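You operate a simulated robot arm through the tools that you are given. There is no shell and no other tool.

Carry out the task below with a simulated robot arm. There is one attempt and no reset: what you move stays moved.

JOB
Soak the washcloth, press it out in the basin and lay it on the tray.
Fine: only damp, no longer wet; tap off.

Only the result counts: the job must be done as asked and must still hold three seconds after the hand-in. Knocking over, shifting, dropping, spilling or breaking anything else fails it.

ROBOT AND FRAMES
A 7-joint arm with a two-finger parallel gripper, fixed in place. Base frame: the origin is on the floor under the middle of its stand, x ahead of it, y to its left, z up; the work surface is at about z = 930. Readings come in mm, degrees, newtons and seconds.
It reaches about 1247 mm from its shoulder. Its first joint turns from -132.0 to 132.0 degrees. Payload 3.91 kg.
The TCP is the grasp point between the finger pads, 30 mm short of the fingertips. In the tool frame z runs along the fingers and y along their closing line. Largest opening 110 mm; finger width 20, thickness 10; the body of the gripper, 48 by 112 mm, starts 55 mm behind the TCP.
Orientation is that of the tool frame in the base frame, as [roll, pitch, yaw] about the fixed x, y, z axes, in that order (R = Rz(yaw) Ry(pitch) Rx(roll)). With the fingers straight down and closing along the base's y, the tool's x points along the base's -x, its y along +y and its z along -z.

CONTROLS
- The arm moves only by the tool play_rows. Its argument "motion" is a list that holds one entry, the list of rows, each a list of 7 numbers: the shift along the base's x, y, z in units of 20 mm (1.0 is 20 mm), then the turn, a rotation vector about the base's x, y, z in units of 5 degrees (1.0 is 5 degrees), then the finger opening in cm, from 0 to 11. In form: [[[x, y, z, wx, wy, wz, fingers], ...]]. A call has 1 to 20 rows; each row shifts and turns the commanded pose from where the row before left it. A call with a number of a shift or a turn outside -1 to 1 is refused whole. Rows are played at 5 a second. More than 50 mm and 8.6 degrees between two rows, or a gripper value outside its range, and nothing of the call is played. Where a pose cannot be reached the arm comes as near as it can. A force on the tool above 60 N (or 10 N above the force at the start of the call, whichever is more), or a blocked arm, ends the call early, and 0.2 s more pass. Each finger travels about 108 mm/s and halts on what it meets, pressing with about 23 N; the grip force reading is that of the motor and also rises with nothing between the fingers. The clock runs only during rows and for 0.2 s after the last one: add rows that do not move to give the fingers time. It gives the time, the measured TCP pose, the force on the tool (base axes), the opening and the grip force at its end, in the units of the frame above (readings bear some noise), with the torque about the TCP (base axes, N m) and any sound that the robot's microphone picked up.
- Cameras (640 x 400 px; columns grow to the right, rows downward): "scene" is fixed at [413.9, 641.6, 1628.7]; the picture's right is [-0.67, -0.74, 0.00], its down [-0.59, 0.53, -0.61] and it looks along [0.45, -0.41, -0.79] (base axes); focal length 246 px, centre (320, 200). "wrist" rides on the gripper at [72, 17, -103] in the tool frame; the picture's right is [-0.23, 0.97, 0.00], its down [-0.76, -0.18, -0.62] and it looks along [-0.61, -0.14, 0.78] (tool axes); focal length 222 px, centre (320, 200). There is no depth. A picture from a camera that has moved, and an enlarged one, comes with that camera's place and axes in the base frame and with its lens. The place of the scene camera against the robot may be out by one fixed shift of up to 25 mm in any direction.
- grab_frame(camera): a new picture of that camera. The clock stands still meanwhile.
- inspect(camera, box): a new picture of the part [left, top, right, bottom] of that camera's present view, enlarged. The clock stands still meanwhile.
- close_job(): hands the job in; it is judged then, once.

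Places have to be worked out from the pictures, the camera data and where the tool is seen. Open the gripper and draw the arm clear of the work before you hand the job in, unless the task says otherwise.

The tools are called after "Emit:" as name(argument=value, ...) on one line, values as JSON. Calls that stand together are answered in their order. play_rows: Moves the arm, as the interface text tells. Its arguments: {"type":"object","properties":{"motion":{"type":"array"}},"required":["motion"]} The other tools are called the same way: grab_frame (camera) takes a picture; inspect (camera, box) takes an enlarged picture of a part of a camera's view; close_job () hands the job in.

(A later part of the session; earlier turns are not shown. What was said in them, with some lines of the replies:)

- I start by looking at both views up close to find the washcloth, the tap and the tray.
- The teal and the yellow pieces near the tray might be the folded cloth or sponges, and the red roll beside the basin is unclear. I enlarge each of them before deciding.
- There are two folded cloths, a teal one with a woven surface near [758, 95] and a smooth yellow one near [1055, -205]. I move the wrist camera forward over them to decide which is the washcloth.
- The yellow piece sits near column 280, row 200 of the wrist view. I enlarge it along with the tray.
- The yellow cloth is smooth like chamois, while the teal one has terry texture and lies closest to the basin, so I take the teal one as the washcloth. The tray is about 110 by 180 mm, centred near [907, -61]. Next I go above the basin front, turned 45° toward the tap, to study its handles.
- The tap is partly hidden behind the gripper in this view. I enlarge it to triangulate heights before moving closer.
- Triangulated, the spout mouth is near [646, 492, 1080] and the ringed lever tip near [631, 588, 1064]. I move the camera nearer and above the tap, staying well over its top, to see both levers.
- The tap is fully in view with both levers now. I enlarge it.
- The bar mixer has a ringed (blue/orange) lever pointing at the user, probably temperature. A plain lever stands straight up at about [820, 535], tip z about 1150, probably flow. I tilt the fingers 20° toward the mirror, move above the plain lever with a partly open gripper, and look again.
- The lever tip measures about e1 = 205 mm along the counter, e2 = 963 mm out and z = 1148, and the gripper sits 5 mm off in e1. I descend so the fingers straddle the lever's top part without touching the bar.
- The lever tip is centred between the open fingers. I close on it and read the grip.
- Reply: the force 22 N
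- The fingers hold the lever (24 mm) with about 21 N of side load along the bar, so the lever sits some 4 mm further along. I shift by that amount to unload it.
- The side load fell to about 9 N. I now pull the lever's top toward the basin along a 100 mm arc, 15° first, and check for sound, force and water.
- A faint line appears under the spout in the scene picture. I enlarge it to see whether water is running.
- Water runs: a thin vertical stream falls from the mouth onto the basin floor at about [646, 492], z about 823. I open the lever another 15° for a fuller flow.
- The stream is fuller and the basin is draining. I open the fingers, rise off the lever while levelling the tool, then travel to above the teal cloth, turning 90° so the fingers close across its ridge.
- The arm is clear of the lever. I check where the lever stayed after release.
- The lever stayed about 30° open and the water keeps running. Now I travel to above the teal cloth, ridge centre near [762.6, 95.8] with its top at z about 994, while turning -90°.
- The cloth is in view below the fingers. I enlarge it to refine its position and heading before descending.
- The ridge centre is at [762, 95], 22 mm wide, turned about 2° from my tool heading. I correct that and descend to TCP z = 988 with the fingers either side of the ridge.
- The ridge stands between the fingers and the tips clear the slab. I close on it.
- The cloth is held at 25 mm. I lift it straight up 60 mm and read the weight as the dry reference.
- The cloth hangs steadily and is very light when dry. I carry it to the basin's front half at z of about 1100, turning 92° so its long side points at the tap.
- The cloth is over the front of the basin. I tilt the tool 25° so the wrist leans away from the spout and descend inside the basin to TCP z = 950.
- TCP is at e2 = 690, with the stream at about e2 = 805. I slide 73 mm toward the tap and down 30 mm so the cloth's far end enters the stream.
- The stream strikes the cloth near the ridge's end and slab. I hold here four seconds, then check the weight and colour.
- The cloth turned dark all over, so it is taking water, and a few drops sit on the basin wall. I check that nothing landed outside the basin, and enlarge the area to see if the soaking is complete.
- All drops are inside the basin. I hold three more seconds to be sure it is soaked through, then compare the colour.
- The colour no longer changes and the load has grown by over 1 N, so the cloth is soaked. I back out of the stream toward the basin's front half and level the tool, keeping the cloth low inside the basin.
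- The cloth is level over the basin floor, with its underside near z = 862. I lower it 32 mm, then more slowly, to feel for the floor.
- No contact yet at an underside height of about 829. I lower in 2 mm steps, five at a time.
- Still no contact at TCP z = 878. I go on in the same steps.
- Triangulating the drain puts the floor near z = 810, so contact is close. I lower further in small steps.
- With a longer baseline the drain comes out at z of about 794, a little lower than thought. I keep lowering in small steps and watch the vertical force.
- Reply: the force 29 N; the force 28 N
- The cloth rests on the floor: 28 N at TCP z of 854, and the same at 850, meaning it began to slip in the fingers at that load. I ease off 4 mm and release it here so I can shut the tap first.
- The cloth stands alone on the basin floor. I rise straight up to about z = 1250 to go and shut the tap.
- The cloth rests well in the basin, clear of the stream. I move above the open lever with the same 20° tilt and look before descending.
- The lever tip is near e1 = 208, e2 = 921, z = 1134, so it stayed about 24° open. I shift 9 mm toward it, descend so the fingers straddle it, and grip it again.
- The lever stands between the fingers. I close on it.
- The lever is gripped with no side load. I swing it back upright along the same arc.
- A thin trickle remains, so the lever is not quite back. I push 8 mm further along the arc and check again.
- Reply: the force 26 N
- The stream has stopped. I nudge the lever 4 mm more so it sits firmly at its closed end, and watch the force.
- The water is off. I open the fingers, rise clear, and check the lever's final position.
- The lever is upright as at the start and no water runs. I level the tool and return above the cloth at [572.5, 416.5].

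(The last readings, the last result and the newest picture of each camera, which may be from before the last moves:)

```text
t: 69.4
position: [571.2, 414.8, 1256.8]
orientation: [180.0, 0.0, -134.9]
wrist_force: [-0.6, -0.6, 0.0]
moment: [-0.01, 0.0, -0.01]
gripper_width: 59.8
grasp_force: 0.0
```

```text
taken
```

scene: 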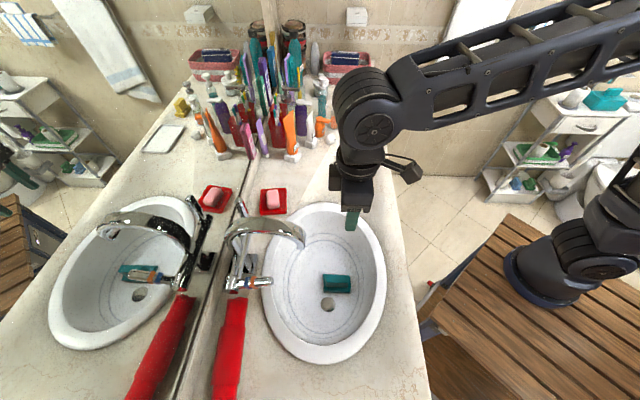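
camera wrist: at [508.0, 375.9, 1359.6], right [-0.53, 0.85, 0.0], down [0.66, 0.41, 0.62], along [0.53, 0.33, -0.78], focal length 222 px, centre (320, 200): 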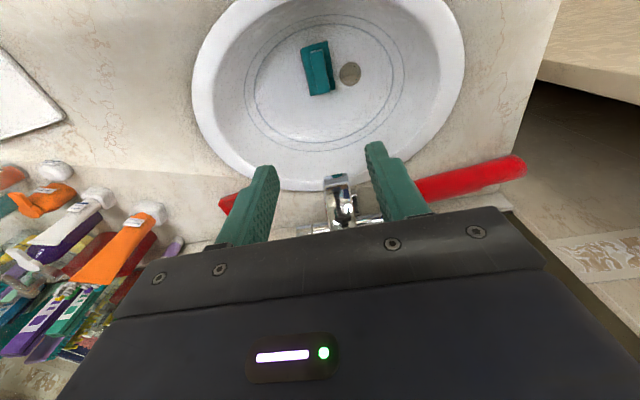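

The cloth sits where I left it, about 3 mm further in e2 than my TCP. I correct that and descend to grip the ridge again at TCP z of about 853.

Emit:
play_rows(motion=[[[0.1, 0.1, -1, 0, 0, 0, 6], [0, 0, -1, 0, 0, 0, 6], [0, 0, -1, 0, 0, 0, 6], [0, 0, -1, 0, 0, 0, 6], [0, 0, -1, 0, 0, 0, 6], [0, 0, -1, 0, 0, 0, 6], [0, 0, -1, 0, 0, 0, 6], [0, 0, -1, 0, 0, 0, 6], [0, 0, -1, 0, 0, 0, 6], [0, 0, -1, 0, 0, 0, 6], [0, 0, -1, 0, 0, 0, 6], [0, 0, -1, 0, 0, 0, 6], [0, 0, -1, 0, 0, 0, 6], [0, 0, -1, 0, 0, 0, 6], [0, 0, -1, 0, 0, 0, 6], [0, 0, -1, 0, 0, 0, 6], [0, 0, -1, 0, 0, 0, 6], [0, 0, -1, 0, 0, 0, 6]]])

Emit:
grab_frame(camera="wrist")

```text
t: 73.2
position: [572.6, 418.9, 897.2]
orientation: [-179.9, -0.1, -134.8]
wrist_force: [-0.9, 0.1, 0.8]
moment: [0.04, -0.01, -0.02]
gripper_width: 60.1
grasp_force: 0.1
```

```text
taken
camera wrist: at [509.9, 379.5, 999.9], right [-0.53, 0.85, 0.0], down [0.66, 0.41, 0.62], along [0.53, 0.33, -0.78], focal length 222 px, centre (320, 200)
```

wrist: 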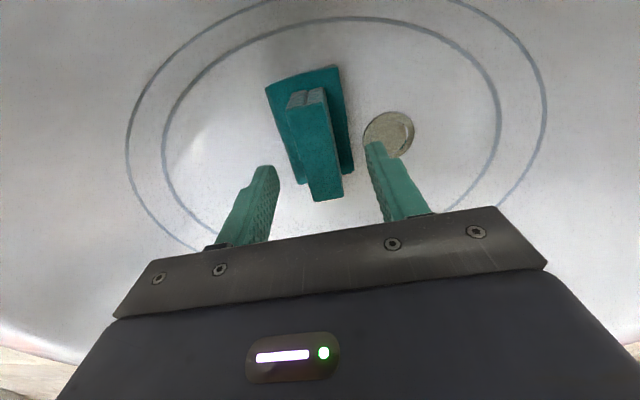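

The ridge lies between the fingers. I descend the last 43 mm and close on it.

Emit:
play_rows(motion=[[[0, 0, -1, 0, 0, 0, 6], [0, 0, -0.8, 0, 0, 0, 6], [0, 0, -0.35, 0, 0, 0, 6], [0, 0, 0, 0, 0, 0, 1], [0, 0, 0, 0, 0, 0, 1], [0, 0, 0, 0, 0, 0, 1], [0, 0, 0, 0, 0, 0, 1]]])

Emit:
grab_frame(camera="wrist")

```text
t: 74.8
position: [572.2, 417.0, 854.4]
orientation: [-180.0, 0.0, -135.0]
wrist_force: [-0.1, -0.1, -0.2]
moment: [0.01, 0.01, -0.02]
gripper_width: 25.8
grasp_force: 23.5
```

```text
taken
camera wrist: at [509.8, 377.2, 956.9], right [-0.53, 0.85, 0.0], down [0.66, 0.41, 0.62], along [0.53, 0.33, -0.78], focal length 222 px, centre (320, 200)
```

wrist: 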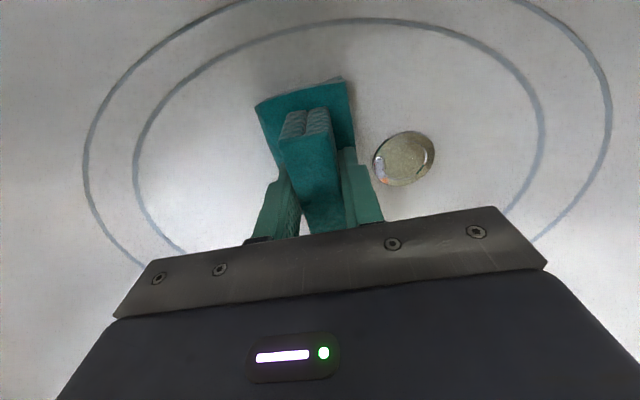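

The ridge is gripped again at 26 mm. I press down in 2 mm steps and hold, watching force and colour.

Emit:
play_rows(motion=[[[0, 0, -0.1, 0, 0, 0, 1], [0, 0, -0.1, 0, 0, 0, 1], [0, 0, -0.1, 0, 0, 0, 1], [0, 0, 0, 0, 0, 0, 1], [0, 0, 0, 0, 0, 0, 1], [0, 0, 0, 0, 0, 0, 1]]])

Emit:
inspect(camera="wrist", box=[240, 60, 440, 240])

Emit:
inspect(camera="scene", box=[290, 220, 390, 320])

```text
t: 76.2
position: [570.9, 417.8, 848.5]
orientation: [179.9, 0.1, -135.0]
wrist_force: [9.7, -2.4, 28.3]
moment: [-0.04, -0.2, -0.01]
gripper_width: 25.6
grasp_force: 23.1
```

```text
2.22 times, centred on (340, 150) of wrist
camera zoom: at [509.7, 378.2, 951.5], right [-0.53, 0.85, 0.0], down [0.66, 0.41, 0.62], along [0.53, 0.33, -0.78], focal length 494 px, centre (276, 311)
```

zoom: 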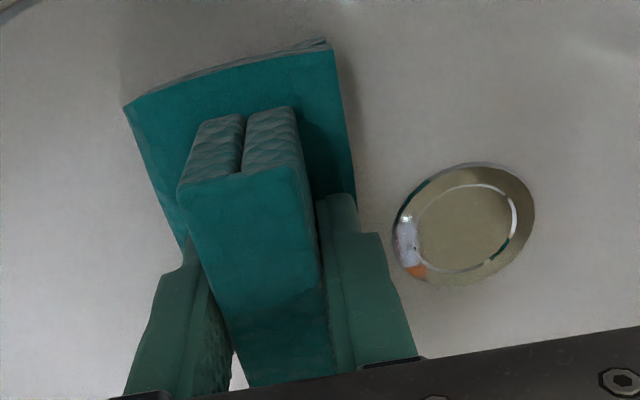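

```text
4.00 times, centred on (340, 270) of scene
camera zoom: at [413.9, 641.6, 1628.7], right [-0.67, -0.74, 0.0], down [-0.59, 0.53, -0.61], along [0.45, -0.41, -0.79], focal length 983 px, centre (240, -80)
```

zoom: 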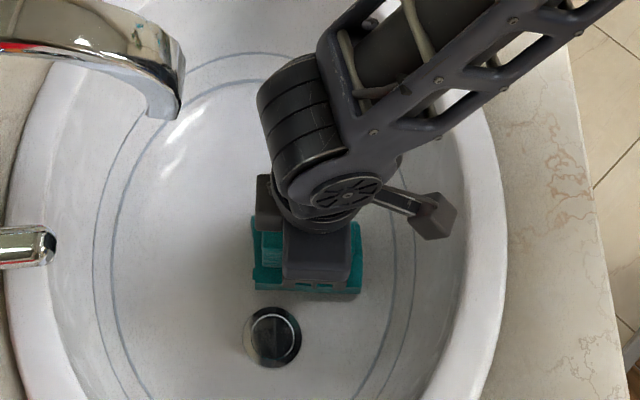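

The force sits at 28 N, which is the slip limit. I press further until the fingertips bear on the slab and the force climbs.

Emit:
play_rows(motion=[[[0, 0, -0.1, 0, 0, 0, 1], [0, 0, -0.1, 0, 0, 0, 1], [0, 0, 0, 0, 0, 0, 1], [0, 0, 0, 0, 0, 0, 1]]])

Emit:
inspect(camera="scene", box=[290, 220, 390, 320])

```text
t: 76.7
position: [571.7, 417.6, 847.6]
orientation: [-180.0, 0.2, -134.9]
wrist_force: [-1.4, -3.3, 18.3]
moment: [-0.23, 0.43, -0.01]
gripper_width: 25.3
grasp_force: 23.0
stopped in row 2: the force on the tool passed its limit at 64 N (the readings are from after the stop); the commanded pose is now the measured one
```

```text
4.00 times, centred on (340, 270) of scene
camera zoom: at [413.9, 641.6, 1628.7], right [-0.67, -0.74, 0.0], down [-0.59, 0.53, -0.61], along [0.45, -0.41, -0.79], focal length 983 px, centre (240, -80)
```

zoom: 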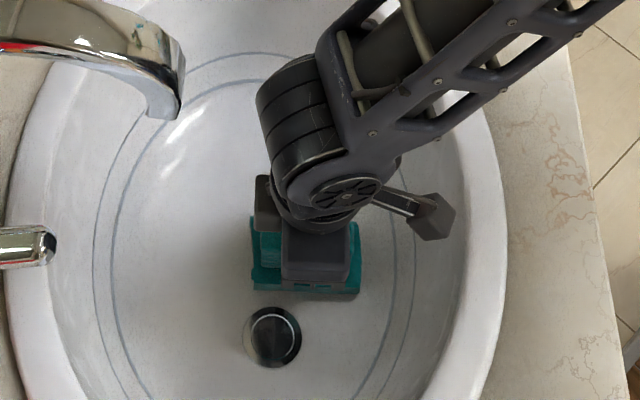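

Now the fingertips bear on the slab and the load rises fast (64 N peak). I press again with sub-millimetre steps and hold the load for a while.

Emit:
play_rows(motion=[[[0, 0, -0.03, 0, 0, 0, 1], [0, 0, 0, 0, 0, 0, 1], [0, 0, 0, 0, 0, 0, 1], [0, 0, 0, 0, 0, 0, 1], [0, 0, 0, 0, 0, 0, 1]]])

```text
t: 77.9
position: [572.9, 418.8, 849.1]
orientation: [180.0, 0.2, -134.9]
wrist_force: [7.3, -0.4, 46.4]
moment: [-0.08, -0.07, -0.06]
gripper_width: 25.4
grasp_force: 23.2
```

A steady 46 N press holds. I keep it for four seconds and then look at the cloth.

Emit:
play_rows(motion=[[[0, 0, 0, 0, 0, 0, 1], [0, 0, 0, 0, 0, 0, 1], [0, 0, 0, 0, 0, 0, 1], [0, 0, 0, 0, 0, 0, 1], [0, 0, 0, 0, 0, 0, 1], [0, 0, 0, 0, 0, 0, 1], [0, 0, 0, 0, 0, 0, 1], [0, 0, 0, 0, 0, 0, 1], [0, 0, 0, 0, 0, 0, 1], [0, 0, 0, 0, 0, 0, 1], [0, 0, 0, 0, 0, 0, 1], [0, 0, 0, 0, 0, 0, 1], [0, 0, 0, 0, 0, 0, 1], [0, 0, 0, 0, 0, 0, 1], [0, 0, 0, 0, 0, 0, 1], [0, 0, 0, 0, 0, 0, 1], [0, 0, 0, 0, 0, 0, 1], [0, 0, 0, 0, 0, 0, 1], [0, 0, 0, 0, 0, 0, 1], [0, 0, 0, 0, 0, 0, 1]]])

Emit:
inspect(camera="wrist", box=[240, 60, 440, 240])

Emit:
inspect(camera="scene", box=[290, 220, 390, 320])

```text
t: 79.5
position: [571.4, 419.4, 848.4]
orientation: [180.0, 0.2, -135.0]
wrist_force: [-3.6, -4.6, 17.4]
moment: [-0.27, 0.37, -0.01]
gripper_width: 25.3
grasp_force: 23.4
stopped in row 7: the force on the tool passed its limit at 60 N (the readings are from after the stop); the commanded pose is now the measured one
```

```text
2.22 times, centred on (340, 150) of wrist
camera zoom: at [509.5, 379.3, 950.9], right [-0.53, 0.85, 0.0], down [0.66, 0.41, 0.63], along [0.53, 0.33, -0.78], focal length 494 px, centre (276, 311)
```

zoom: 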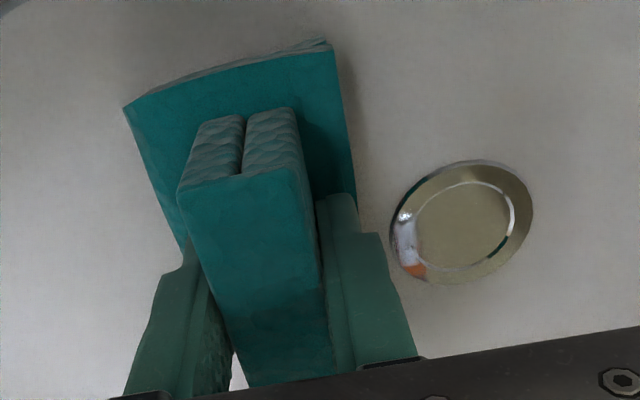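

```text
4.00 times, centred on (340, 270) of scene
camera zoom: at [413.9, 641.6, 1628.7], right [-0.67, -0.74, 0.0], down [-0.59, 0.53, -0.61], along [0.45, -0.41, -0.79], focal length 983 px, centre (240, -80)
```

zoom: 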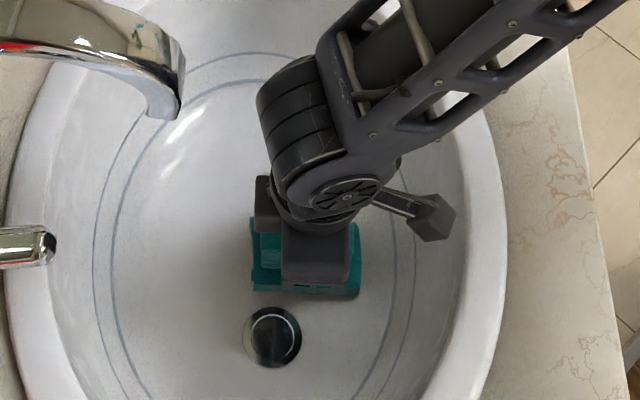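

The load drifted up to 60 N and the call stopped, but pressing has clearly brightened the cloth compared with when it was soaked. I press once more, gently enough to hold for several seconds.

Emit:
play_rows(motion=[[[0, 0, -0.01, 0, 0, 0, 1], [0, 0, 0, 0, 0, 0, 1], [0, 0, 0, 0, 0, 0, 1], [0, 0, 0, 0, 0, 0, 1], [0, 0, 0, 0, 0, 0, 1], [0, 0, 0.005, 0, 0, 0, 1], [0, 0, 0.005, 0, 0, 0, 1], [0, 0, 0.005, 0, 0, 0, 1]]])

Emit:
inspect(camera="wrist", box=[240, 60, 440, 240])

```text
t: 81.3
position: [572.5, 419.5, 847.6]
orientation: [-180.0, 0.2, -134.9]
wrist_force: [3.9, 2.1, 34.9]
moment: [0.17, -0.09, 0.03]
gripper_width: 25.3
grasp_force: 23.0
```

```text
2.22 times, centred on (340, 150) of wrist
camera zoom: at [509.4, 379.6, 950.8], right [-0.53, 0.85, 0.0], down [0.66, 0.41, 0.63], along [0.53, 0.33, -0.78], focal length 494 px, centre (276, 311)
```

zoom: 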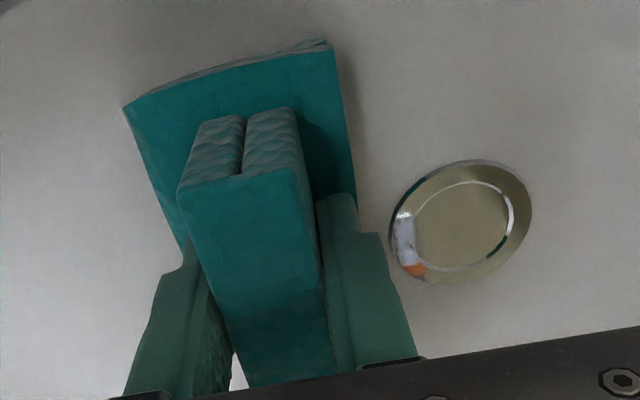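

The load is 35 N and holding. I keep pressing about three more seconds with a slight counter-drift.

Emit:
play_rows(motion=[[[0, 0, 0, 0, 0, 0, 1], [0, 0, 0.004, 0, 0, 0, 1], [0, 0, 0.004, 0, 0, 0, 1], [0, 0, 0.004, 0, 0, 0, 1], [0, 0, 0.004, 0, 0, 0, 1], [0, 0, 0.004, 0, 0, 0, 1], [0, 0, 0.004, 0, 0, 0, 1], [0, 0, 0.004, 0, 0, 0, 1], [0, 0, 0.004, 0, 0, 0, 1], [0, 0, 0.004, 0, 0, 0, 1], [0, 0, 0.004, 0, 0, 0, 1], [0, 0, 0.004, 0, 0, 0, 1], [0, 0, 0.004, 0, 0, 0, 1], [0, 0, 0.004, 0, 0, 0, 1], [0, 0, 0.004, 0, 0, 0, 1]]])

Emit:
inspect(camera="scene", box=[290, 220, 390, 320])

```text
t: 84.5
position: [570.7, 419.3, 848.4]
orientation: [-180.0, 0.2, -134.8]
wrist_force: [0.4, -0.2, 1.1]
moment: [0.02, -0.06, -0.04]
gripper_width: 25.5
grasp_force: 22.6
```

```text
4.00 times, centred on (340, 270) of scene
camera zoom: at [413.9, 641.6, 1628.7], right [-0.67, -0.74, 0.0], down [-0.59, 0.53, -0.61], along [0.45, -0.41, -0.79], focal length 983 px, centre (240, -80)
```

zoom: 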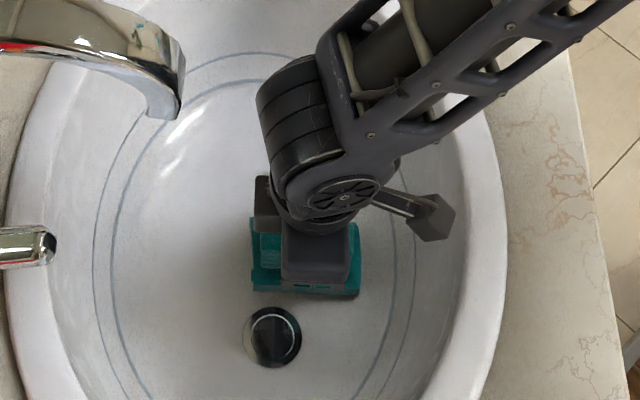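

The load is off. I lift the cloth 70 mm, still inside the basin, hold it for two seconds to look for drips, and compare its colour with the soaked state at the same height.

Emit:
play_rows(motion=[[[0, 0, 0.5, 0, 0, 0, 1], [0, 0, 1, 0, 0, 0, 1], [0, 0, 1, 0, 0, 0, 1], [0, 0, 1, 0, 0, 0, 1], [0, 0, 0, 0, 0, 0, 1], [0, 0, 0, 0, 0, 0, 1], [0, 0, 0, 0, 0, 0, 1], [0, 0, 0, 0, 0, 0, 1], [0, 0, 0, 0, 0, 0, 1], [0, 0, 0, 0, 0, 0, 1], [0, 0, 0, 0, 0, 0, 1], [0, 0, 0, 0, 0, 0, 1], [0, 0, 0, 0, 0, 0, 1], [0, 0, 0, 0, 0, 0, 1]]])

Emit:
grab_frame(camera="wrist")

Emit:
inspect(camera="scene", box=[250, 200, 400, 340])

```text
t: 87.5
position: [573.3, 419.5, 918.1]
orientation: [180.0, 0.2, -134.9]
wrist_force: [0.3, 0.8, -0.2]
moment: [0.02, 0.01, 0.06]
gripper_width: 25.3
grasp_force: 23.6
```

```text
taken
camera wrist: at [510.8, 379.3, 1020.8], right [-0.53, 0.85, 0.0], down [0.66, 0.41, 0.63], along [0.53, 0.33, -0.78], focal length 222 px, centre (320, 200)
```

wrist: 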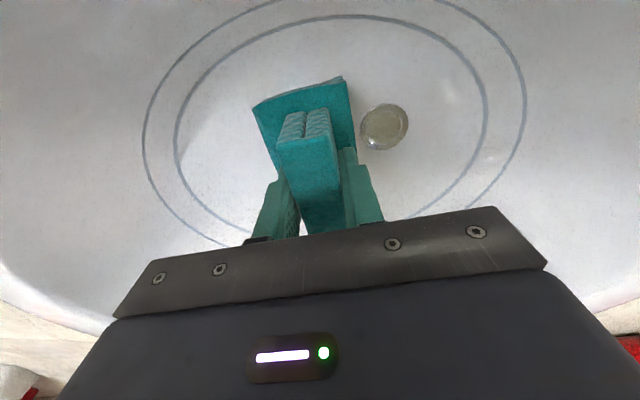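

```text
2.86 times, centred on (325, 270) of scene
camera zoom: at [413.9, 641.6, 1628.7], right [-0.67, -0.74, 0.0], down [-0.59, 0.53, -0.61], along [0.45, -0.41, -0.79], focal length 702 px, centre (306, 0)
```

zoom: 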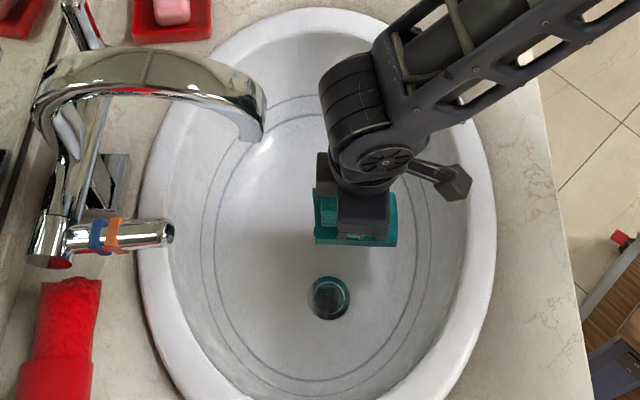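

No drips show and the cloth is visibly lighter than when soaked. I enlarge it to judge its dampness.

Emit:
inspect(camera="wrist", box=[240, 60, 400, 240])

Emit:
inspect(camera="scene", box=[310, 240, 370, 300])

```text
2.22 times, centred on (320, 150) of wrist
camera zoom: at [510.8, 379.3, 1020.8], right [-0.53, 0.85, 0.0], down [0.66, 0.41, 0.63], along [0.53, 0.33, -0.78], focal length 494 px, centre (320, 311)
```

zoom: 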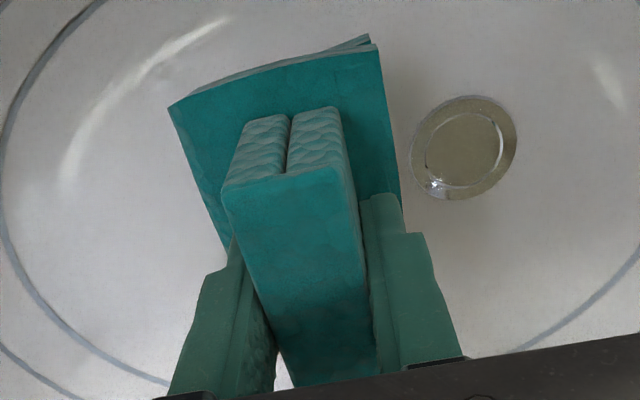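

```text
6.67 times, centred on (340, 270) of scene
camera zoom: at [413.9, 641.6, 1628.7], right [-0.67, -0.74, 0.0], down [-0.59, 0.53, -0.61], along [0.45, -0.41, -0.79], focal length 1638 px, centre (187, -267)
```

zoom: 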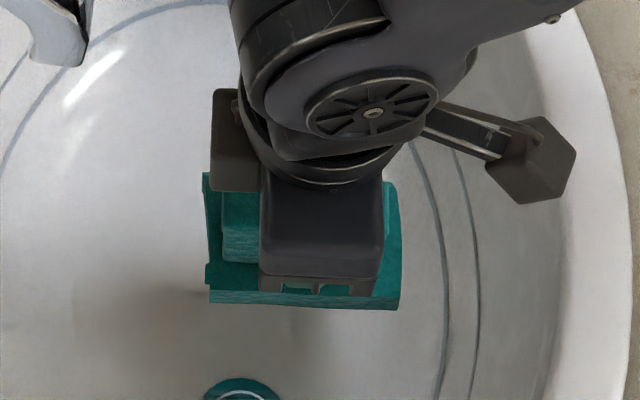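

To be sure, I press it a second time in the basin and see whether it lightens further. I lower back to just above the floor first.

Emit:
play_rows(motion=[[[0, 0, -1, 0, 0, 0, 1], [0, 0, -1, 0, 0, 0, 1], [0, 0, -0.9, 0, 0, 0, 1], [0, 0, -0.3, 0, 0, 0, 1], [0, 0, -0.1, 0, 0, 0, 1], [0, 0, 0, 0, 0, 0, 1]]])

Emit:
play_rows(motion=[[[0, 0, -0.05, 0, 0, 0, 1], [0, 0, -0.05, 0, 0, 0, 1], [0, 0, 0, 0, 0, 0, 1]]])

```text
t: 88.9
position: [573.0, 419.0, 852.4]
orientation: [-180.0, 0.2, -134.9]
wrist_force: [-1.3, -1.3, -1.1]
moment: [-0.04, 0.01, 0.01]
gripper_width: 25.6
grasp_force: 22.8
```

```text
t: 89.7
position: [572.6, 419.5, 851.0]
orientation: [180.0, 0.3, -134.9]
wrist_force: [0.6, 0.0, -0.7]
moment: [-0.04, 0.0, 0.01]
gripper_width: 25.3
grasp_force: 22.9
```

No contact yet at z = 851. I continue in 1 mm steps until it loads.

Emit:
play_rows(motion=[[[0, 0, -0.05, 0, 0, 0, 1], [0, 0, -0.05, 0, 0, 0, 1], [0, 0, -0.05, 0, 0, 0, 1], [0, 0, 0, 0, 0, 0, 1]]])

```text
t: 90.7
position: [571.3, 420.0, 849.6]
orientation: [-180.0, 0.3, -134.9]
wrist_force: [2.1, 0.2, 19.0]
moment: [-0.32, 0.31, -0.03]
gripper_width: 25.5
grasp_force: 23.8
```

Contact at 19 N. I add a little and hold for about three seconds.

Emit:
play_rows(motion=[[[0, 0, -0.025, 0, 0, 0, 1], [0, 0, -0.01, 0, 0, 0, 1], [0, 0, 0, 0, 0, 0, 1], [0, 0, 0, 0, 0, 0, 1]]])

Emit:
play_rows(motion=[[[0, 0, 0, 0, 0, 0, 1], [0, 0, 0, 0, 0, 0, 1], [0, 0, 0, 0, 0, 0, 1], [0, 0, 0, 0, 0, 0, 1], [0, 0, 0, 0, 0, 0, 1], [0, 0, 0, 0, 0, 0, 1], [0, 0, 0, 0, 0, 0, 1], [0, 0, 0, 0, 0, 0, 1], [0, 0, 0, 0, 0, 0, 1], [0, 0, 0, 0, 0, 0, 1]]])

Emit:
inspect(camera="wrist", box=[240, 60, 440, 240])

```text
t: 91.7
position: [571.8, 420.9, 849.4]
orientation: [-180.0, 0.4, -134.8]
wrist_force: [5.1, 0.9, 34.5]
moment: [-0.07, -0.03, 0.01]
gripper_width: 25.3
grasp_force: 23.4
```

```text
t: 93.9
position: [570.2, 419.9, 848.5]
orientation: [-179.9, 0.2, -134.9]
wrist_force: [3.0, 0.9, 41.8]
moment: [0.07, 0.0, -0.01]
gripper_width: 25.4
grasp_force: 23.2
```

```text
2.22 times, centred on (340, 150) of wrist
camera zoom: at [508.8, 379.1, 950.8], right [-0.53, 0.85, 0.0], down [0.66, 0.41, 0.63], along [0.53, 0.33, -0.78], focal length 494 px, centre (276, 311)
```

zoom: 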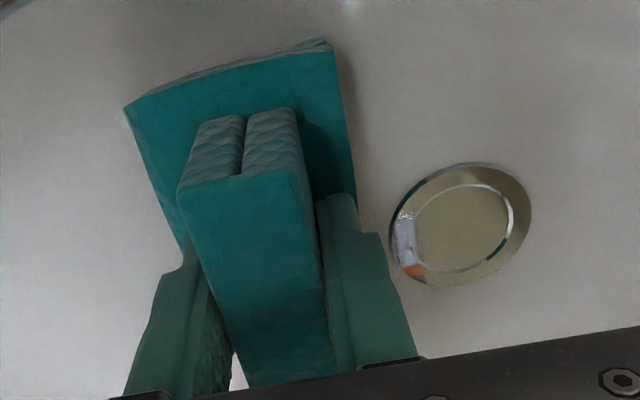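

The colour stays the same after the second press, so it is pressed out to damp. I lift it 70 mm, hold to check for drips, then go on up over the rim.

Emit:
play_rows(motion=[[[0, 0, 0.5, 0, 0, 0, 1], [0, 0, 1, 0, 0, 0, 1], [0, 0, 1, 0, 0, 0, 1], [0, 0, 1, 0, 0, 0, 1], [0, 0, 0, 0, 0, 0, 1], [0, 0, 0, 0, 0, 0, 1], [0, 0, 0, 0, 0, 0, 1], [0, 0, 0, 0, 0, 0, 1], [0, 0, 0, 0, 0, 0, 1], [0, 0, 0, 0, 0, 0, 1], [0, 0, 0, 0, 0, 0, 1], [0, 0, 0, 0, 0, 0, 1], [0, 0, 0, 0, 0, 0, 1], [0, 0, 0, 0, 0, 0, 1], [0, 0, 0, 0, 0, 0, 1]]])

Emit:
inspect(camera="wrist", box=[240, 60, 400, 240])

Emit:
inspect(camera="scene", box=[250, 200, 400, 340])

```text
t: 97.1
position: [571.9, 418.8, 918.3]
orientation: [180.0, 0.2, -134.8]
wrist_force: [0.2, 0.4, -0.9]
moment: [0.02, -0.03, 0.03]
gripper_width: 25.5
grasp_force: 23.2
```

```text
2.22 times, centred on (320, 150) of wrist
camera zoom: at [510.2, 378.4, 1020.4], right [-0.53, 0.85, 0.0], down [0.66, 0.41, 0.63], along [0.53, 0.33, -0.78], focal length 494 px, centre (320, 311)
```

zoom: 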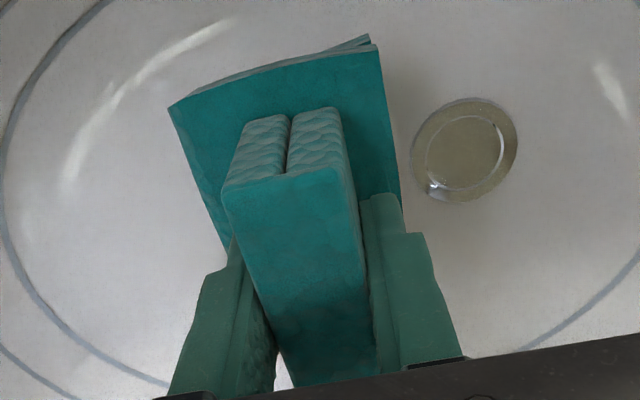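

```text
2.86 times, centred on (325, 270) of scene
camera zoom: at [413.9, 641.6, 1628.7], right [-0.67, -0.74, 0.0], down [-0.59, 0.53, -0.61], along [0.45, -0.41, -0.79], focal length 702 px, centre (306, 0)
```

zoom: 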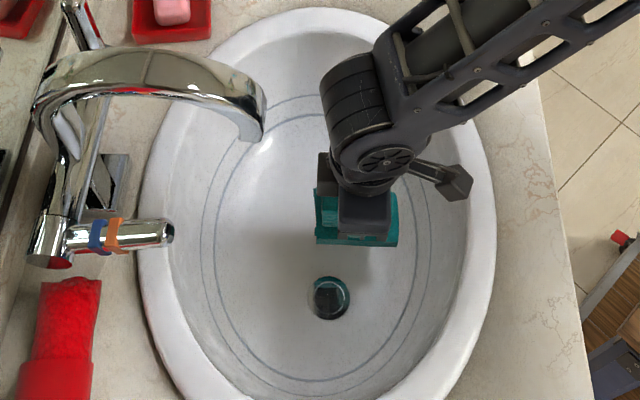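

No drips and the same colour, so it is only damp now. I raise it to z of about 1110 above the basin.

Emit:
play_rows(motion=[[[0, 0, 1, 0, 0, 0, 1], [0, 0, 1, 0, 0, 0, 1], [0, 0, 1, 0, 0, 0, 1], [0, 0, 1, 0, 0, 0, 1], [0, 0, 1, 0, 0, 0, 1], [0, 0, 1, 0, 0, 0, 1], [0, 0, 1, 0, 0, 0, 1], [0, 0, 1, 0, 0, 0, 1], [0, 0, 1, 0, 0, 0, 1], [0, 0, 1, 0, 0, 0, 1]]])

Emit:
grab_frame(camera="scene")

```text
t: 99.3
position: [573.1, 419.5, 1116.9]
orientation: [179.9, 0.0, -134.9]
wrist_force: [-0.2, -0.1, 0.1]
moment: [0.04, 0.04, 0.02]
gripper_width: 25.2
grasp_force: 23.1
```

```text
taken
```

scene: 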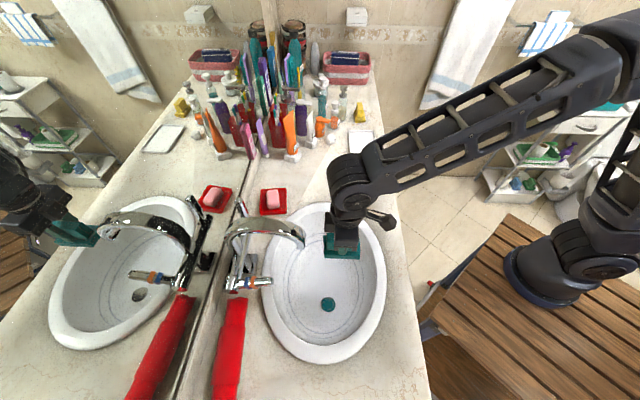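

I carry the cloth toward the tray, turning about -89° so it lies along the tray's long side.

Emit:
play_rows(motion=[[[0.66, -0.955, 0, 0, 0, -0.888, 1], [0.66, -0.955, 0, 0, 0, -0.888, 1], [0.66, -0.955, 0, 0, 0, -0.888, 1], [0.66, -0.955, 0, 0, 0, -0.888, 1], [0.66, -0.955, 0, 0, 0, -0.888, 1], [0.66, -0.955, 0, 0, 0, -0.888, 1], [0.66, -0.955, 0, 0, 0, -0.888, 1], [0.66, -0.955, 0, 0, 0, -0.888, 1], [0.66, -0.955, 0, 0, 0, -0.888, 1], [0.66, -0.955, 0, 0, 0, -0.888, 1], [0.66, -0.955, 0, 0, 0, -0.888, 1], [0.66, -0.955, 0, 0, 0, -0.888, 1], [0.66, -0.955, 0, 0, 0, -0.888, 1], [0.66, -0.955, 0, 0, 0, -0.888, 1], [0.66, -0.955, 0, 0, 0, -0.888, 1], [0.66, -0.955, 0, 0, 0, -0.888, 1], [0.66, -0.955, 0, 0, 0, -0.888, 1], [0.66, -0.955, 0, 0, 0, -0.888, 1], [0.66, -0.955, 0, 0, 0, -0.888, 1], [0.66, -0.955, 0, 0, 0, -0.888, 1]]])

Emit:
grab_frame(camera="wrist")

Emit:
grab_frame(camera="scene")

```text
t: 103.5
position: [837.5, 39.3, 1115.9]
orientation: [179.9, 0.1, 136.2]
wrist_force: [0.3, 0.2, -0.6]
moment: [0.0, -0.01, 0.03]
gripper_width: 25.4
grasp_force: 23.4
```

```text
taken
camera wrist: at [798.1, 101.6, 1218.4], right [0.84, 0.55, 0.0], down [0.43, -0.65, 0.63], along [0.34, -0.52, -0.78], focal length 222 px, centre (320, 200)
```

wrist: 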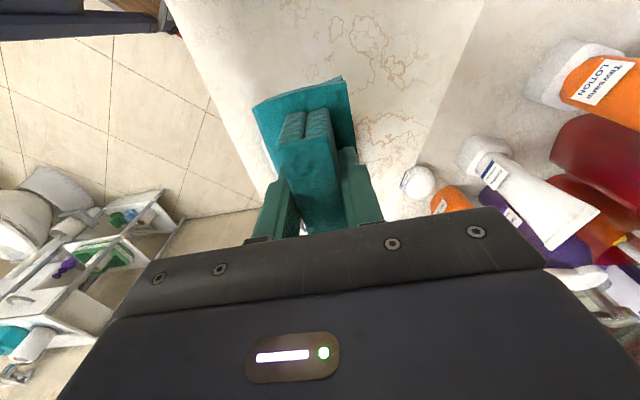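

```text
taken
```

scene: 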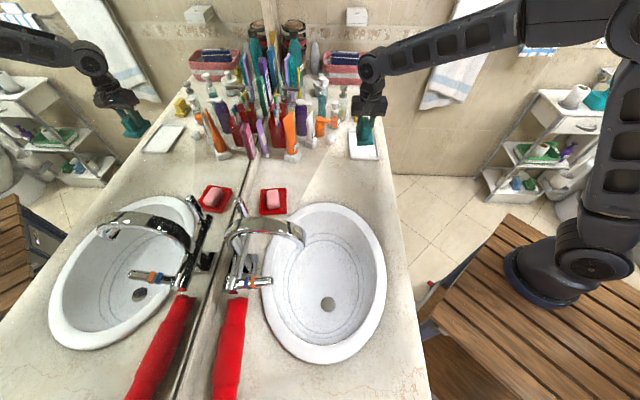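

Still clear of the bottles and no drips on the counter. I move the remaining 117 mm over the tray, keeping height.

Emit:
play_rows(motion=[[[0.67, -0.966, 0, 0, 0, 0, 1], [0.67, -0.966, 0, 0, 0, 0, 1], [0.67, -0.966, 0, 0, 0, 0, 1], [0.67, -0.966, 0, 0, 0, 0, 1], [0.67, -0.966, 0, 0, 0, 0, 1], [0, 0, 0, 0, 0, 0, 1]]])

Emit:
grab_frame(camera="wrist")

Emit:
inspect(camera="scene", box=[310, 70, 430, 200])

```text
t: 104.9
position: [904.1, -59.5, 1115.0]
orientation: [-180.0, 0.2, 136.3]
wrist_force: [0.1, -0.5, -0.6]
moment: [-0.01, -0.02, 0.04]
gripper_width: 25.4
grasp_force: 22.8
```

```text
taken
camera wrist: at [863.9, 2.5, 1217.0], right [0.84, 0.55, 0.0], down [0.43, -0.65, 0.63], along [0.34, -0.52, -0.78], focal length 222 px, centre (320, 200)
```

wrist: 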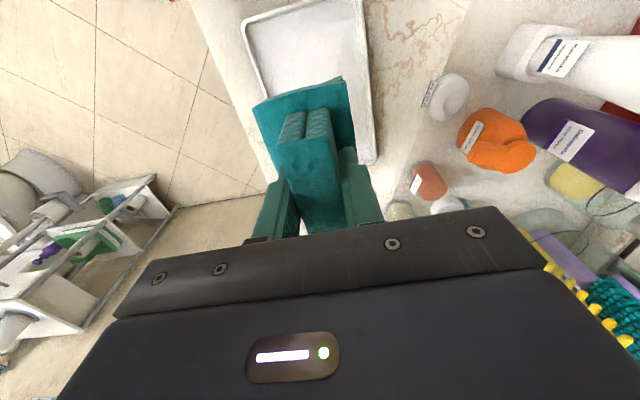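

```text
3.08 times, centred on (370, 135) of scene
camera zoom: at [413.9, 641.6, 1628.7], right [-0.67, -0.74, 0.0], down [-0.59, 0.53, -0.61], along [0.45, -0.41, -0.79], focal length 756 px, centre (166, 400)
```

zoom: 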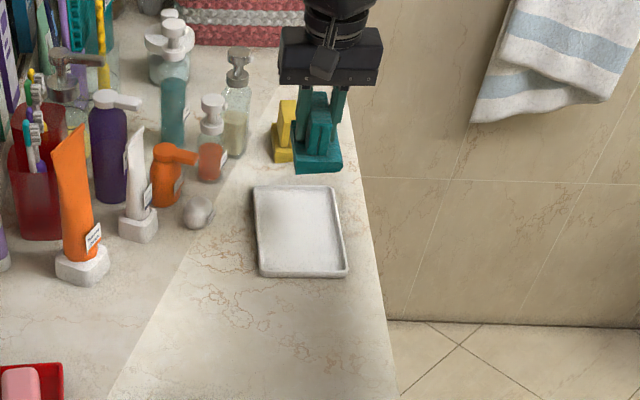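

The tray's corners from this view put its centre at [905, -62], and the cloth is centred over it. I descend to just above the tray floor.

Emit:
play_rows(motion=[[[0, 0, -1, 0, 0, 0, 1], [0, 0, -1, 0, 0, 0, 1], [0, 0, -1, 0, 0, 0, 1], [0, 0, -1, 0, 0, 0, 1], [0, 0, -1, 0, 0, 0, 1], [0, 0, -0.7, 0, 0, 0, 1], [0, 0, 0, 0, 0, 0, 1]]])

Emit:
grab_frame(camera="wrist")

Emit:
inspect(camera="scene", box=[310, 70, 430, 200])

```text
t: 106.5
position: [903.8, -59.1, 1003.9]
orientation: [180.0, 0.2, 136.3]
wrist_force: [-0.6, -0.5, -0.9]
moment: [-0.02, -0.01, 0.0]
gripper_width: 25.4
grasp_force: 23.2
```

```text
taken
camera wrist: at [864.1, 3.3, 1105.8], right [0.84, 0.55, 0.0], down [0.43, -0.65, 0.63], along [0.34, -0.52, -0.78], focal length 222 px, centre (320, 200)
```

wrist: 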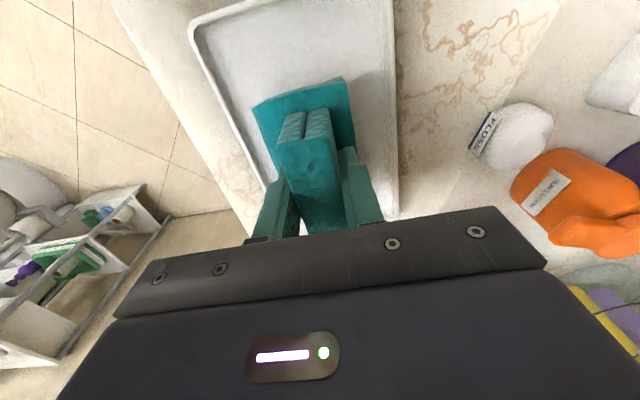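

```text
3.08 times, centred on (370, 135) of scene
camera zoom: at [413.9, 641.6, 1628.7], right [-0.67, -0.74, 0.0], down [-0.59, 0.53, -0.61], along [0.45, -0.41, -0.79], focal length 756 px, centre (166, 400)
```

zoom: 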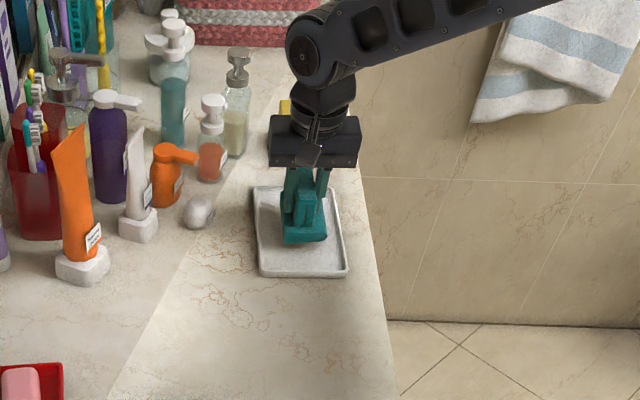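

The cloth hangs centred a few millimetres above the tray floor. I lower it in 2 mm steps until it touches.

Emit:
play_rows(motion=[[[0, 0, -0.2, 0, 0, 0, 1], [0, 0, -0.2, 0, 0, 0, 1], [0, 0, -0.1, 0, 0, 0, 1], [0, 0, 0, 0, 0, 0, 1]]])

Emit:
play_rows(motion=[[[0, 0, -0.1, 0, 0, 0, 1], [0, 0, -0.1, 0, 0, 0, 1], [0, 0, 0, 0, 0, 0, 1]]])

```text
t: 107.5
position: [904.1, -59.1, 992.4]
orientation: [-179.9, 0.2, 136.4]
wrist_force: [-0.2, -0.4, -0.1]
moment: [-0.02, -0.02, 0.03]
gripper_width: 25.4
grasp_force: 23.0
```

```text
t: 108.3
position: [903.6, -58.3, 988.2]
orientation: [179.9, 0.3, 136.2]
wrist_force: [-0.8, 0.2, -0.5]
moment: [0.0, -0.04, 0.02]
gripper_width: 25.5
grasp_force: 23.3
```

No contact yet at TCP z = 988. I go on in 1 mm steps.

Emit:
play_rows(motion=[[[0, 0, -0.05, 0, 0, 0, 1], [0, 0, -0.05, 0, 0, 0, 1], [0, 0, 0, 0, 0, 0, 1]]])

Emit:
play_rows(motion=[[[0, 0, -0.05, 0, 0, 0, 1], [0, 0, -0.05, 0, 0, 0, 1], [0, 0, 0, 0, 0, 0, 1]]])

```text
t: 109.1
position: [903.4, -58.6, 987.6]
orientation: [-180.0, 0.2, 136.2]
wrist_force: [-1.6, -0.5, 5.1]
moment: [0.03, 0.15, 0.01]
gripper_width: 25.5
grasp_force: 23.4
```

```text
t: 109.9
position: [904.4, -59.0, 987.2]
orientation: [179.9, 0.2, 136.3]
wrist_force: [-3.4, 2.5, 24.8]
moment: [0.21, 0.27, 0.0]
gripper_width: 25.5
grasp_force: 22.9
```

The cloth touches the tray (25 N). I ease up 1.5 mm to take the load off, then open the fingers slightly and rise straight up.

Emit:
play_rows(motion=[[[0, 0, 0.07, 0, 0, 0, 1], [0, 0, 0, 0, 0, 0, 1], [0, 0, 0, 0, 0, 0, 5], [0, 0, 0, 0, 0, 0, 5], [0, 0, 0, 0, 0, 0, 5]]])

Emit:
grab_frame(camera="wrist")

```text
t: 111.1
position: [903.7, -59.2, 986.5]
orientation: [180.0, 0.2, 136.2]
wrist_force: [0.3, -2.2, 10.2]
moment: [0.0, -0.04, -0.01]
gripper_width: 46.6
grasp_force: 0.0
```

```text
taken
camera wrist: at [863.6, 2.8, 1089.3], right [0.84, 0.55, 0.0], down [0.43, -0.65, 0.63], along [0.34, -0.52, -0.78], focal length 222 px, centre (320, 200)
```

wrist: 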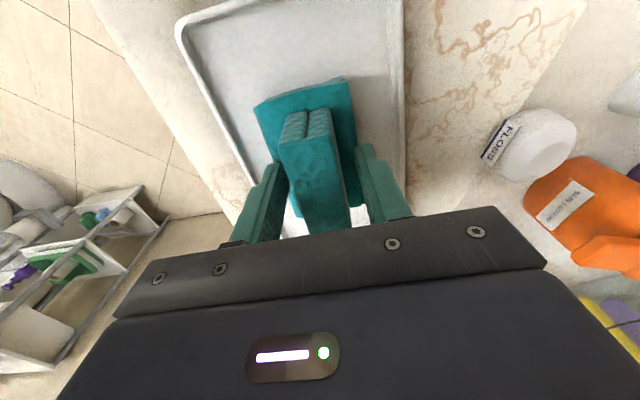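

The fingers opened to 47 mm and 10 N remains where their tips still rest on the slab. I rise 4 mm, open a bit more, then go straight up.

Emit:
play_rows(motion=[[[0, 0, 0.2, 0, 0, 0, 5], [0, 0, 0, 0, 0, 0, 5], [0, 0, 0.2, 0, 0, 0, 6], [0, 0, 0.5, 0, 0, 0, 6], [0, 0, 1, 0, 0, 0, 6], [0, 0, 1, 0, 0, 0, 6], [0, 0, 1, 0, 0, 0, 6], [0, 0, 1, 0, 0, 0, 6], [0, 0, 1, 0, 0, 0, 6], [0, 0, 1, 0, 0, 0, 6], [0, 0, 1, 0, 0, 0, 6], [0, 0, 1, 0, 0, 0, 6], [0, 0, 1, 0, 0, 0, 6], [0, 0, 1, 0, 0, 0, 6]]])

Emit:
grab_frame(camera="wrist")

Emit:
grab_frame(camera="scene")

```text
t: 114.1
position: [902.2, -61.5, 1205.8]
orientation: [-179.9, 0.1, 136.3]
wrist_force: [-0.6, -0.6, -0.9]
moment: [-0.01, -0.01, 0.01]
gripper_width: 60.1
grasp_force: 0.1
```

```text
taken
camera wrist: at [863.0, 1.5, 1308.4], right [0.84, 0.55, 0.0], down [0.43, -0.65, 0.63], along [0.34, -0.52, -0.78], focal length 222 px, centre (320, 200)
```

wrist: 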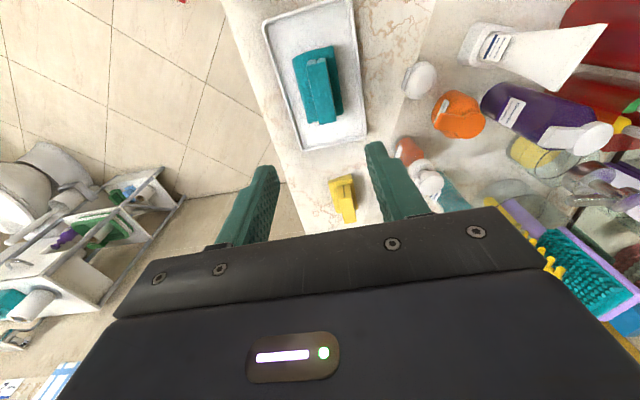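

```text
taken
```

scene: 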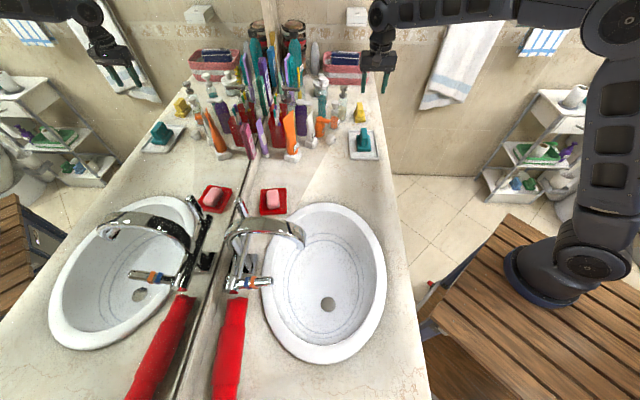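

The cloth lies on the tray. I enlarge it and the surroundings to check for puddles, drips, dampness and the tap.

Emit:
inspect(camera="wrist", box=[250, 0, 390, 160])

Emit:
inspect(camera="scene", box=[330, 100, 400, 200])

Emit:
inspect(camera="scene", box=[180, 170, 420, 380])

```text
2.50 times, centred on (320, 80) of wrist
camera zoom: at [863.0, 1.5, 1308.4], right [0.84, 0.55, 0.0], down [0.43, -0.65, 0.63], along [0.34, -0.52, -0.78], focal length 555 px, centre (320, 500)
```

zoom: 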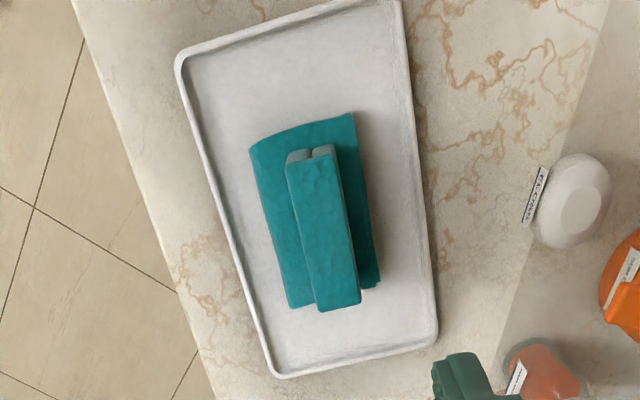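

```text
4.00 times, centred on (365, 150) of scene
camera zoom: at [413.9, 641.6, 1628.7], right [-0.67, -0.74, 0.0], down [-0.59, 0.53, -0.61], along [0.45, -0.41, -0.79], focal length 983 px, centre (140, 400)
```

zoom: 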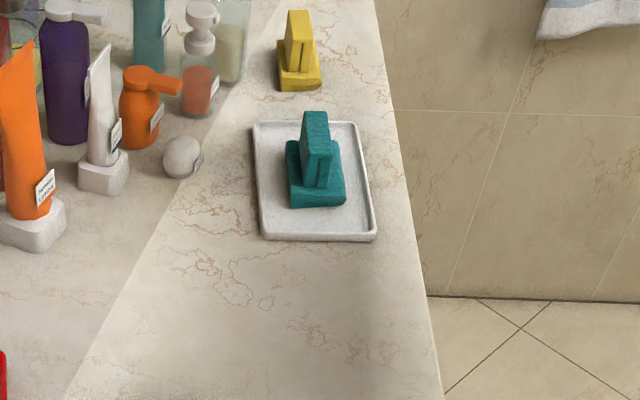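

```text
1.90 times, centred on (300, 275) of scene
camera zoom: at [413.9, 641.6, 1628.7], right [-0.67, -0.74, 0.0], down [-0.59, 0.53, -0.61], along [0.45, -0.41, -0.79], focal length 468 px, centre (358, 57)
```

zoom: 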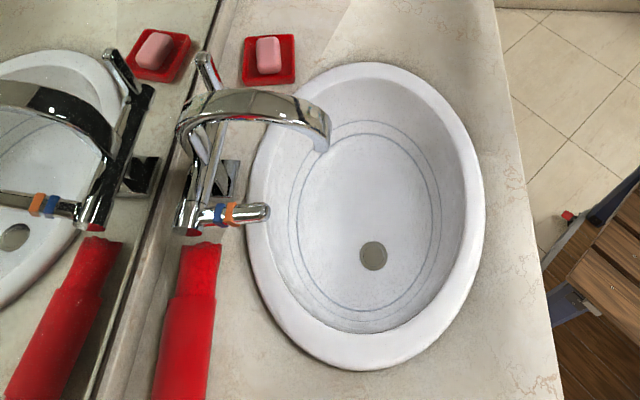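

The cloth sits inside the tray, a shade between dry and soaked, with no puddles or drips. The tap lever is up with no water, and nothing else has moved. I draw the arm back to its starting area with the gripper open.

Emit:
play_rows(motion=[[[-0.3, 0.1, 1, 0, 0, 0, 6], [-0.95, 0.2, 0.42, 0, 0, 0, 8], [-0.95, 0.2, 0.42, 0, 0, 0, 11], [-0.95, 0.2, 0.42, 0, 0, 0, 11], [-0.95, 0.2, 0.42, 0, 0, 0, 11], [-0.95, 0.2, 0.42, 0, 0, 0, 11], [-0.95, 0.2, 0.42, 0, 0, 0, 11], [-0.95, 0.2, 0.42, 0, 0, 0, 11], [-0.95, 0.2, 0.42, 0, 0, 0, 11], [-0.95, 0.2, 0.42, 0, 0, 0, 11], [-0.95, 0.2, 0.42, 0, 0, 0, 11], [-0.95, 0.2, 0.42, 0, 0, 0, 11], [0, 0, 0, 0, 0, 0, 11]]])

Emit:
grab_frame(camera="scene")

Emit:
inspect(camera="scene", box=[200, 90, 400, 280])

```text
t: 116.9
position: [687.9, -15.0, 1318.3]
orientation: [180.0, 0.1, 136.3]
wrist_force: [0.1, -0.2, 0.1]
moment: [-0.02, 0.04, 0.0]
gripper_width: 110.2
grasp_force: 0.1
```

```text
taken
```

scene: 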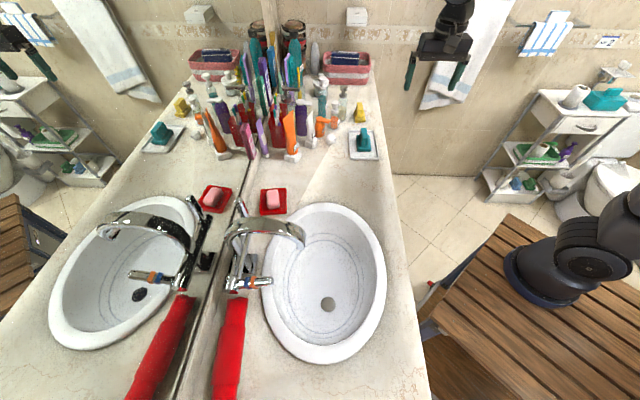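

```text
2.11 times, centred on (300, 185) of scene
camera zoom: at [413.9, 641.6, 1628.7], right [-0.67, -0.74, 0.0], down [-0.59, 0.53, -0.61], along [0.45, -0.41, -0.79], focal length 517 px, centre (362, 232)
```

zoom: 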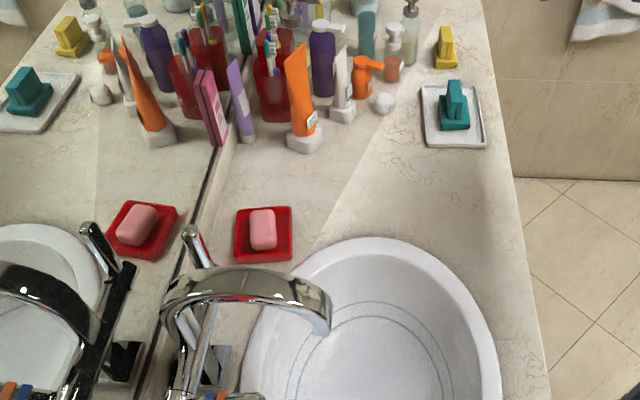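

The arm is clear and everything is in place. One last enlarged look at the cloth, to compare its shade with the dry picture from the start.

Emit:
inspect(camera="scene", box=[340, 120, 390, 170])

Emit:
inspect(camera="scene", box=[230, 190, 350, 300])

```text
8.00 times, centred on (365, 145) of scene
camera zoom: at [413.9, 641.6, 1628.7], right [-0.67, -0.74, 0.0], down [-0.59, 0.53, -0.61], along [0.45, -0.41, -0.79], focal length 1966 px, centre (-40, 640)
```

zoom: 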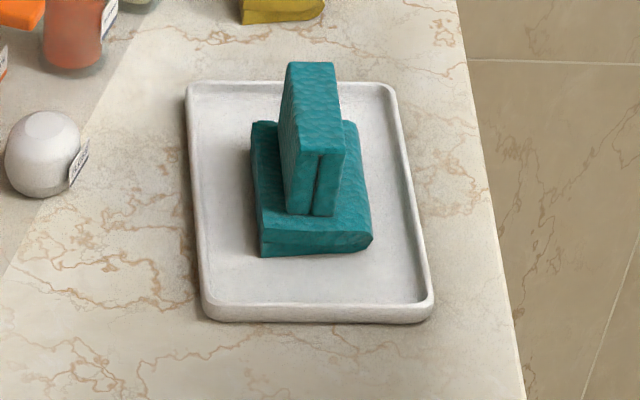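

```text
3.64 times, centred on (290, 245) of scene
camera zoom: at [413.9, 641.6, 1628.7], right [-0.67, -0.74, 0.0], down [-0.59, 0.53, -0.61], along [0.45, -0.41, -0.79], focal length 894 px, centre (429, 36)
```

zoom: 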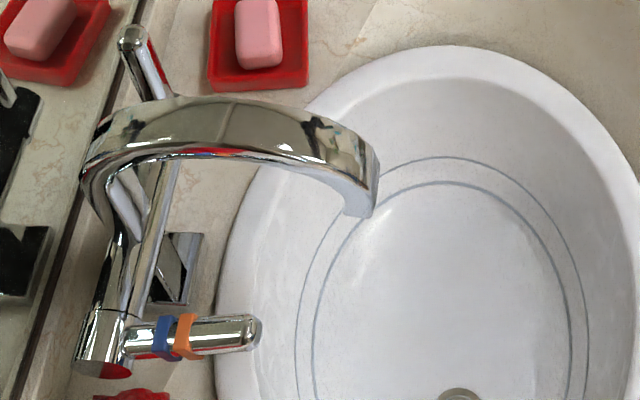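

The cloth lies flat in the tray, slightly darker than when dry, with no puddle around it. The lever is upright, no water runs, the gripper is empty and the arm is clear, so I hand the job in.

Emit:
close_job()

```text
The job is handed in.
```

I soaked the teal washcloth, pressed it out in the basin and laid it on the tray; the tap is off. I've handed the job in but have no verdict yet.

- **Which cloth:** There were two folded cloths. I took the teal one with the terry texture as the washcloth; the smooth yellow one stayed where it was.
- **Soaking:** I held it under the running tap for about seven seconds, until it was dark all over and its colour stopped changing.
- **Pressing:** I pressed it against the basin floor twice, mostly at 35–45 N. The first press lightened it clearly and the second changed nothing more. It didn't drip when lifted or on the way to the tray.
- **Dampness:** I judged this by colour and the lack of drips. The cloth is between its dry and soaked shades, and there is no puddle on the tray.
- **Tap:** The lever is back upright and no water runs.
- **Surroundings:** The only splashes I saw were inside the basin. Nothing else looked moved, and the arm is clear with the gripper open.
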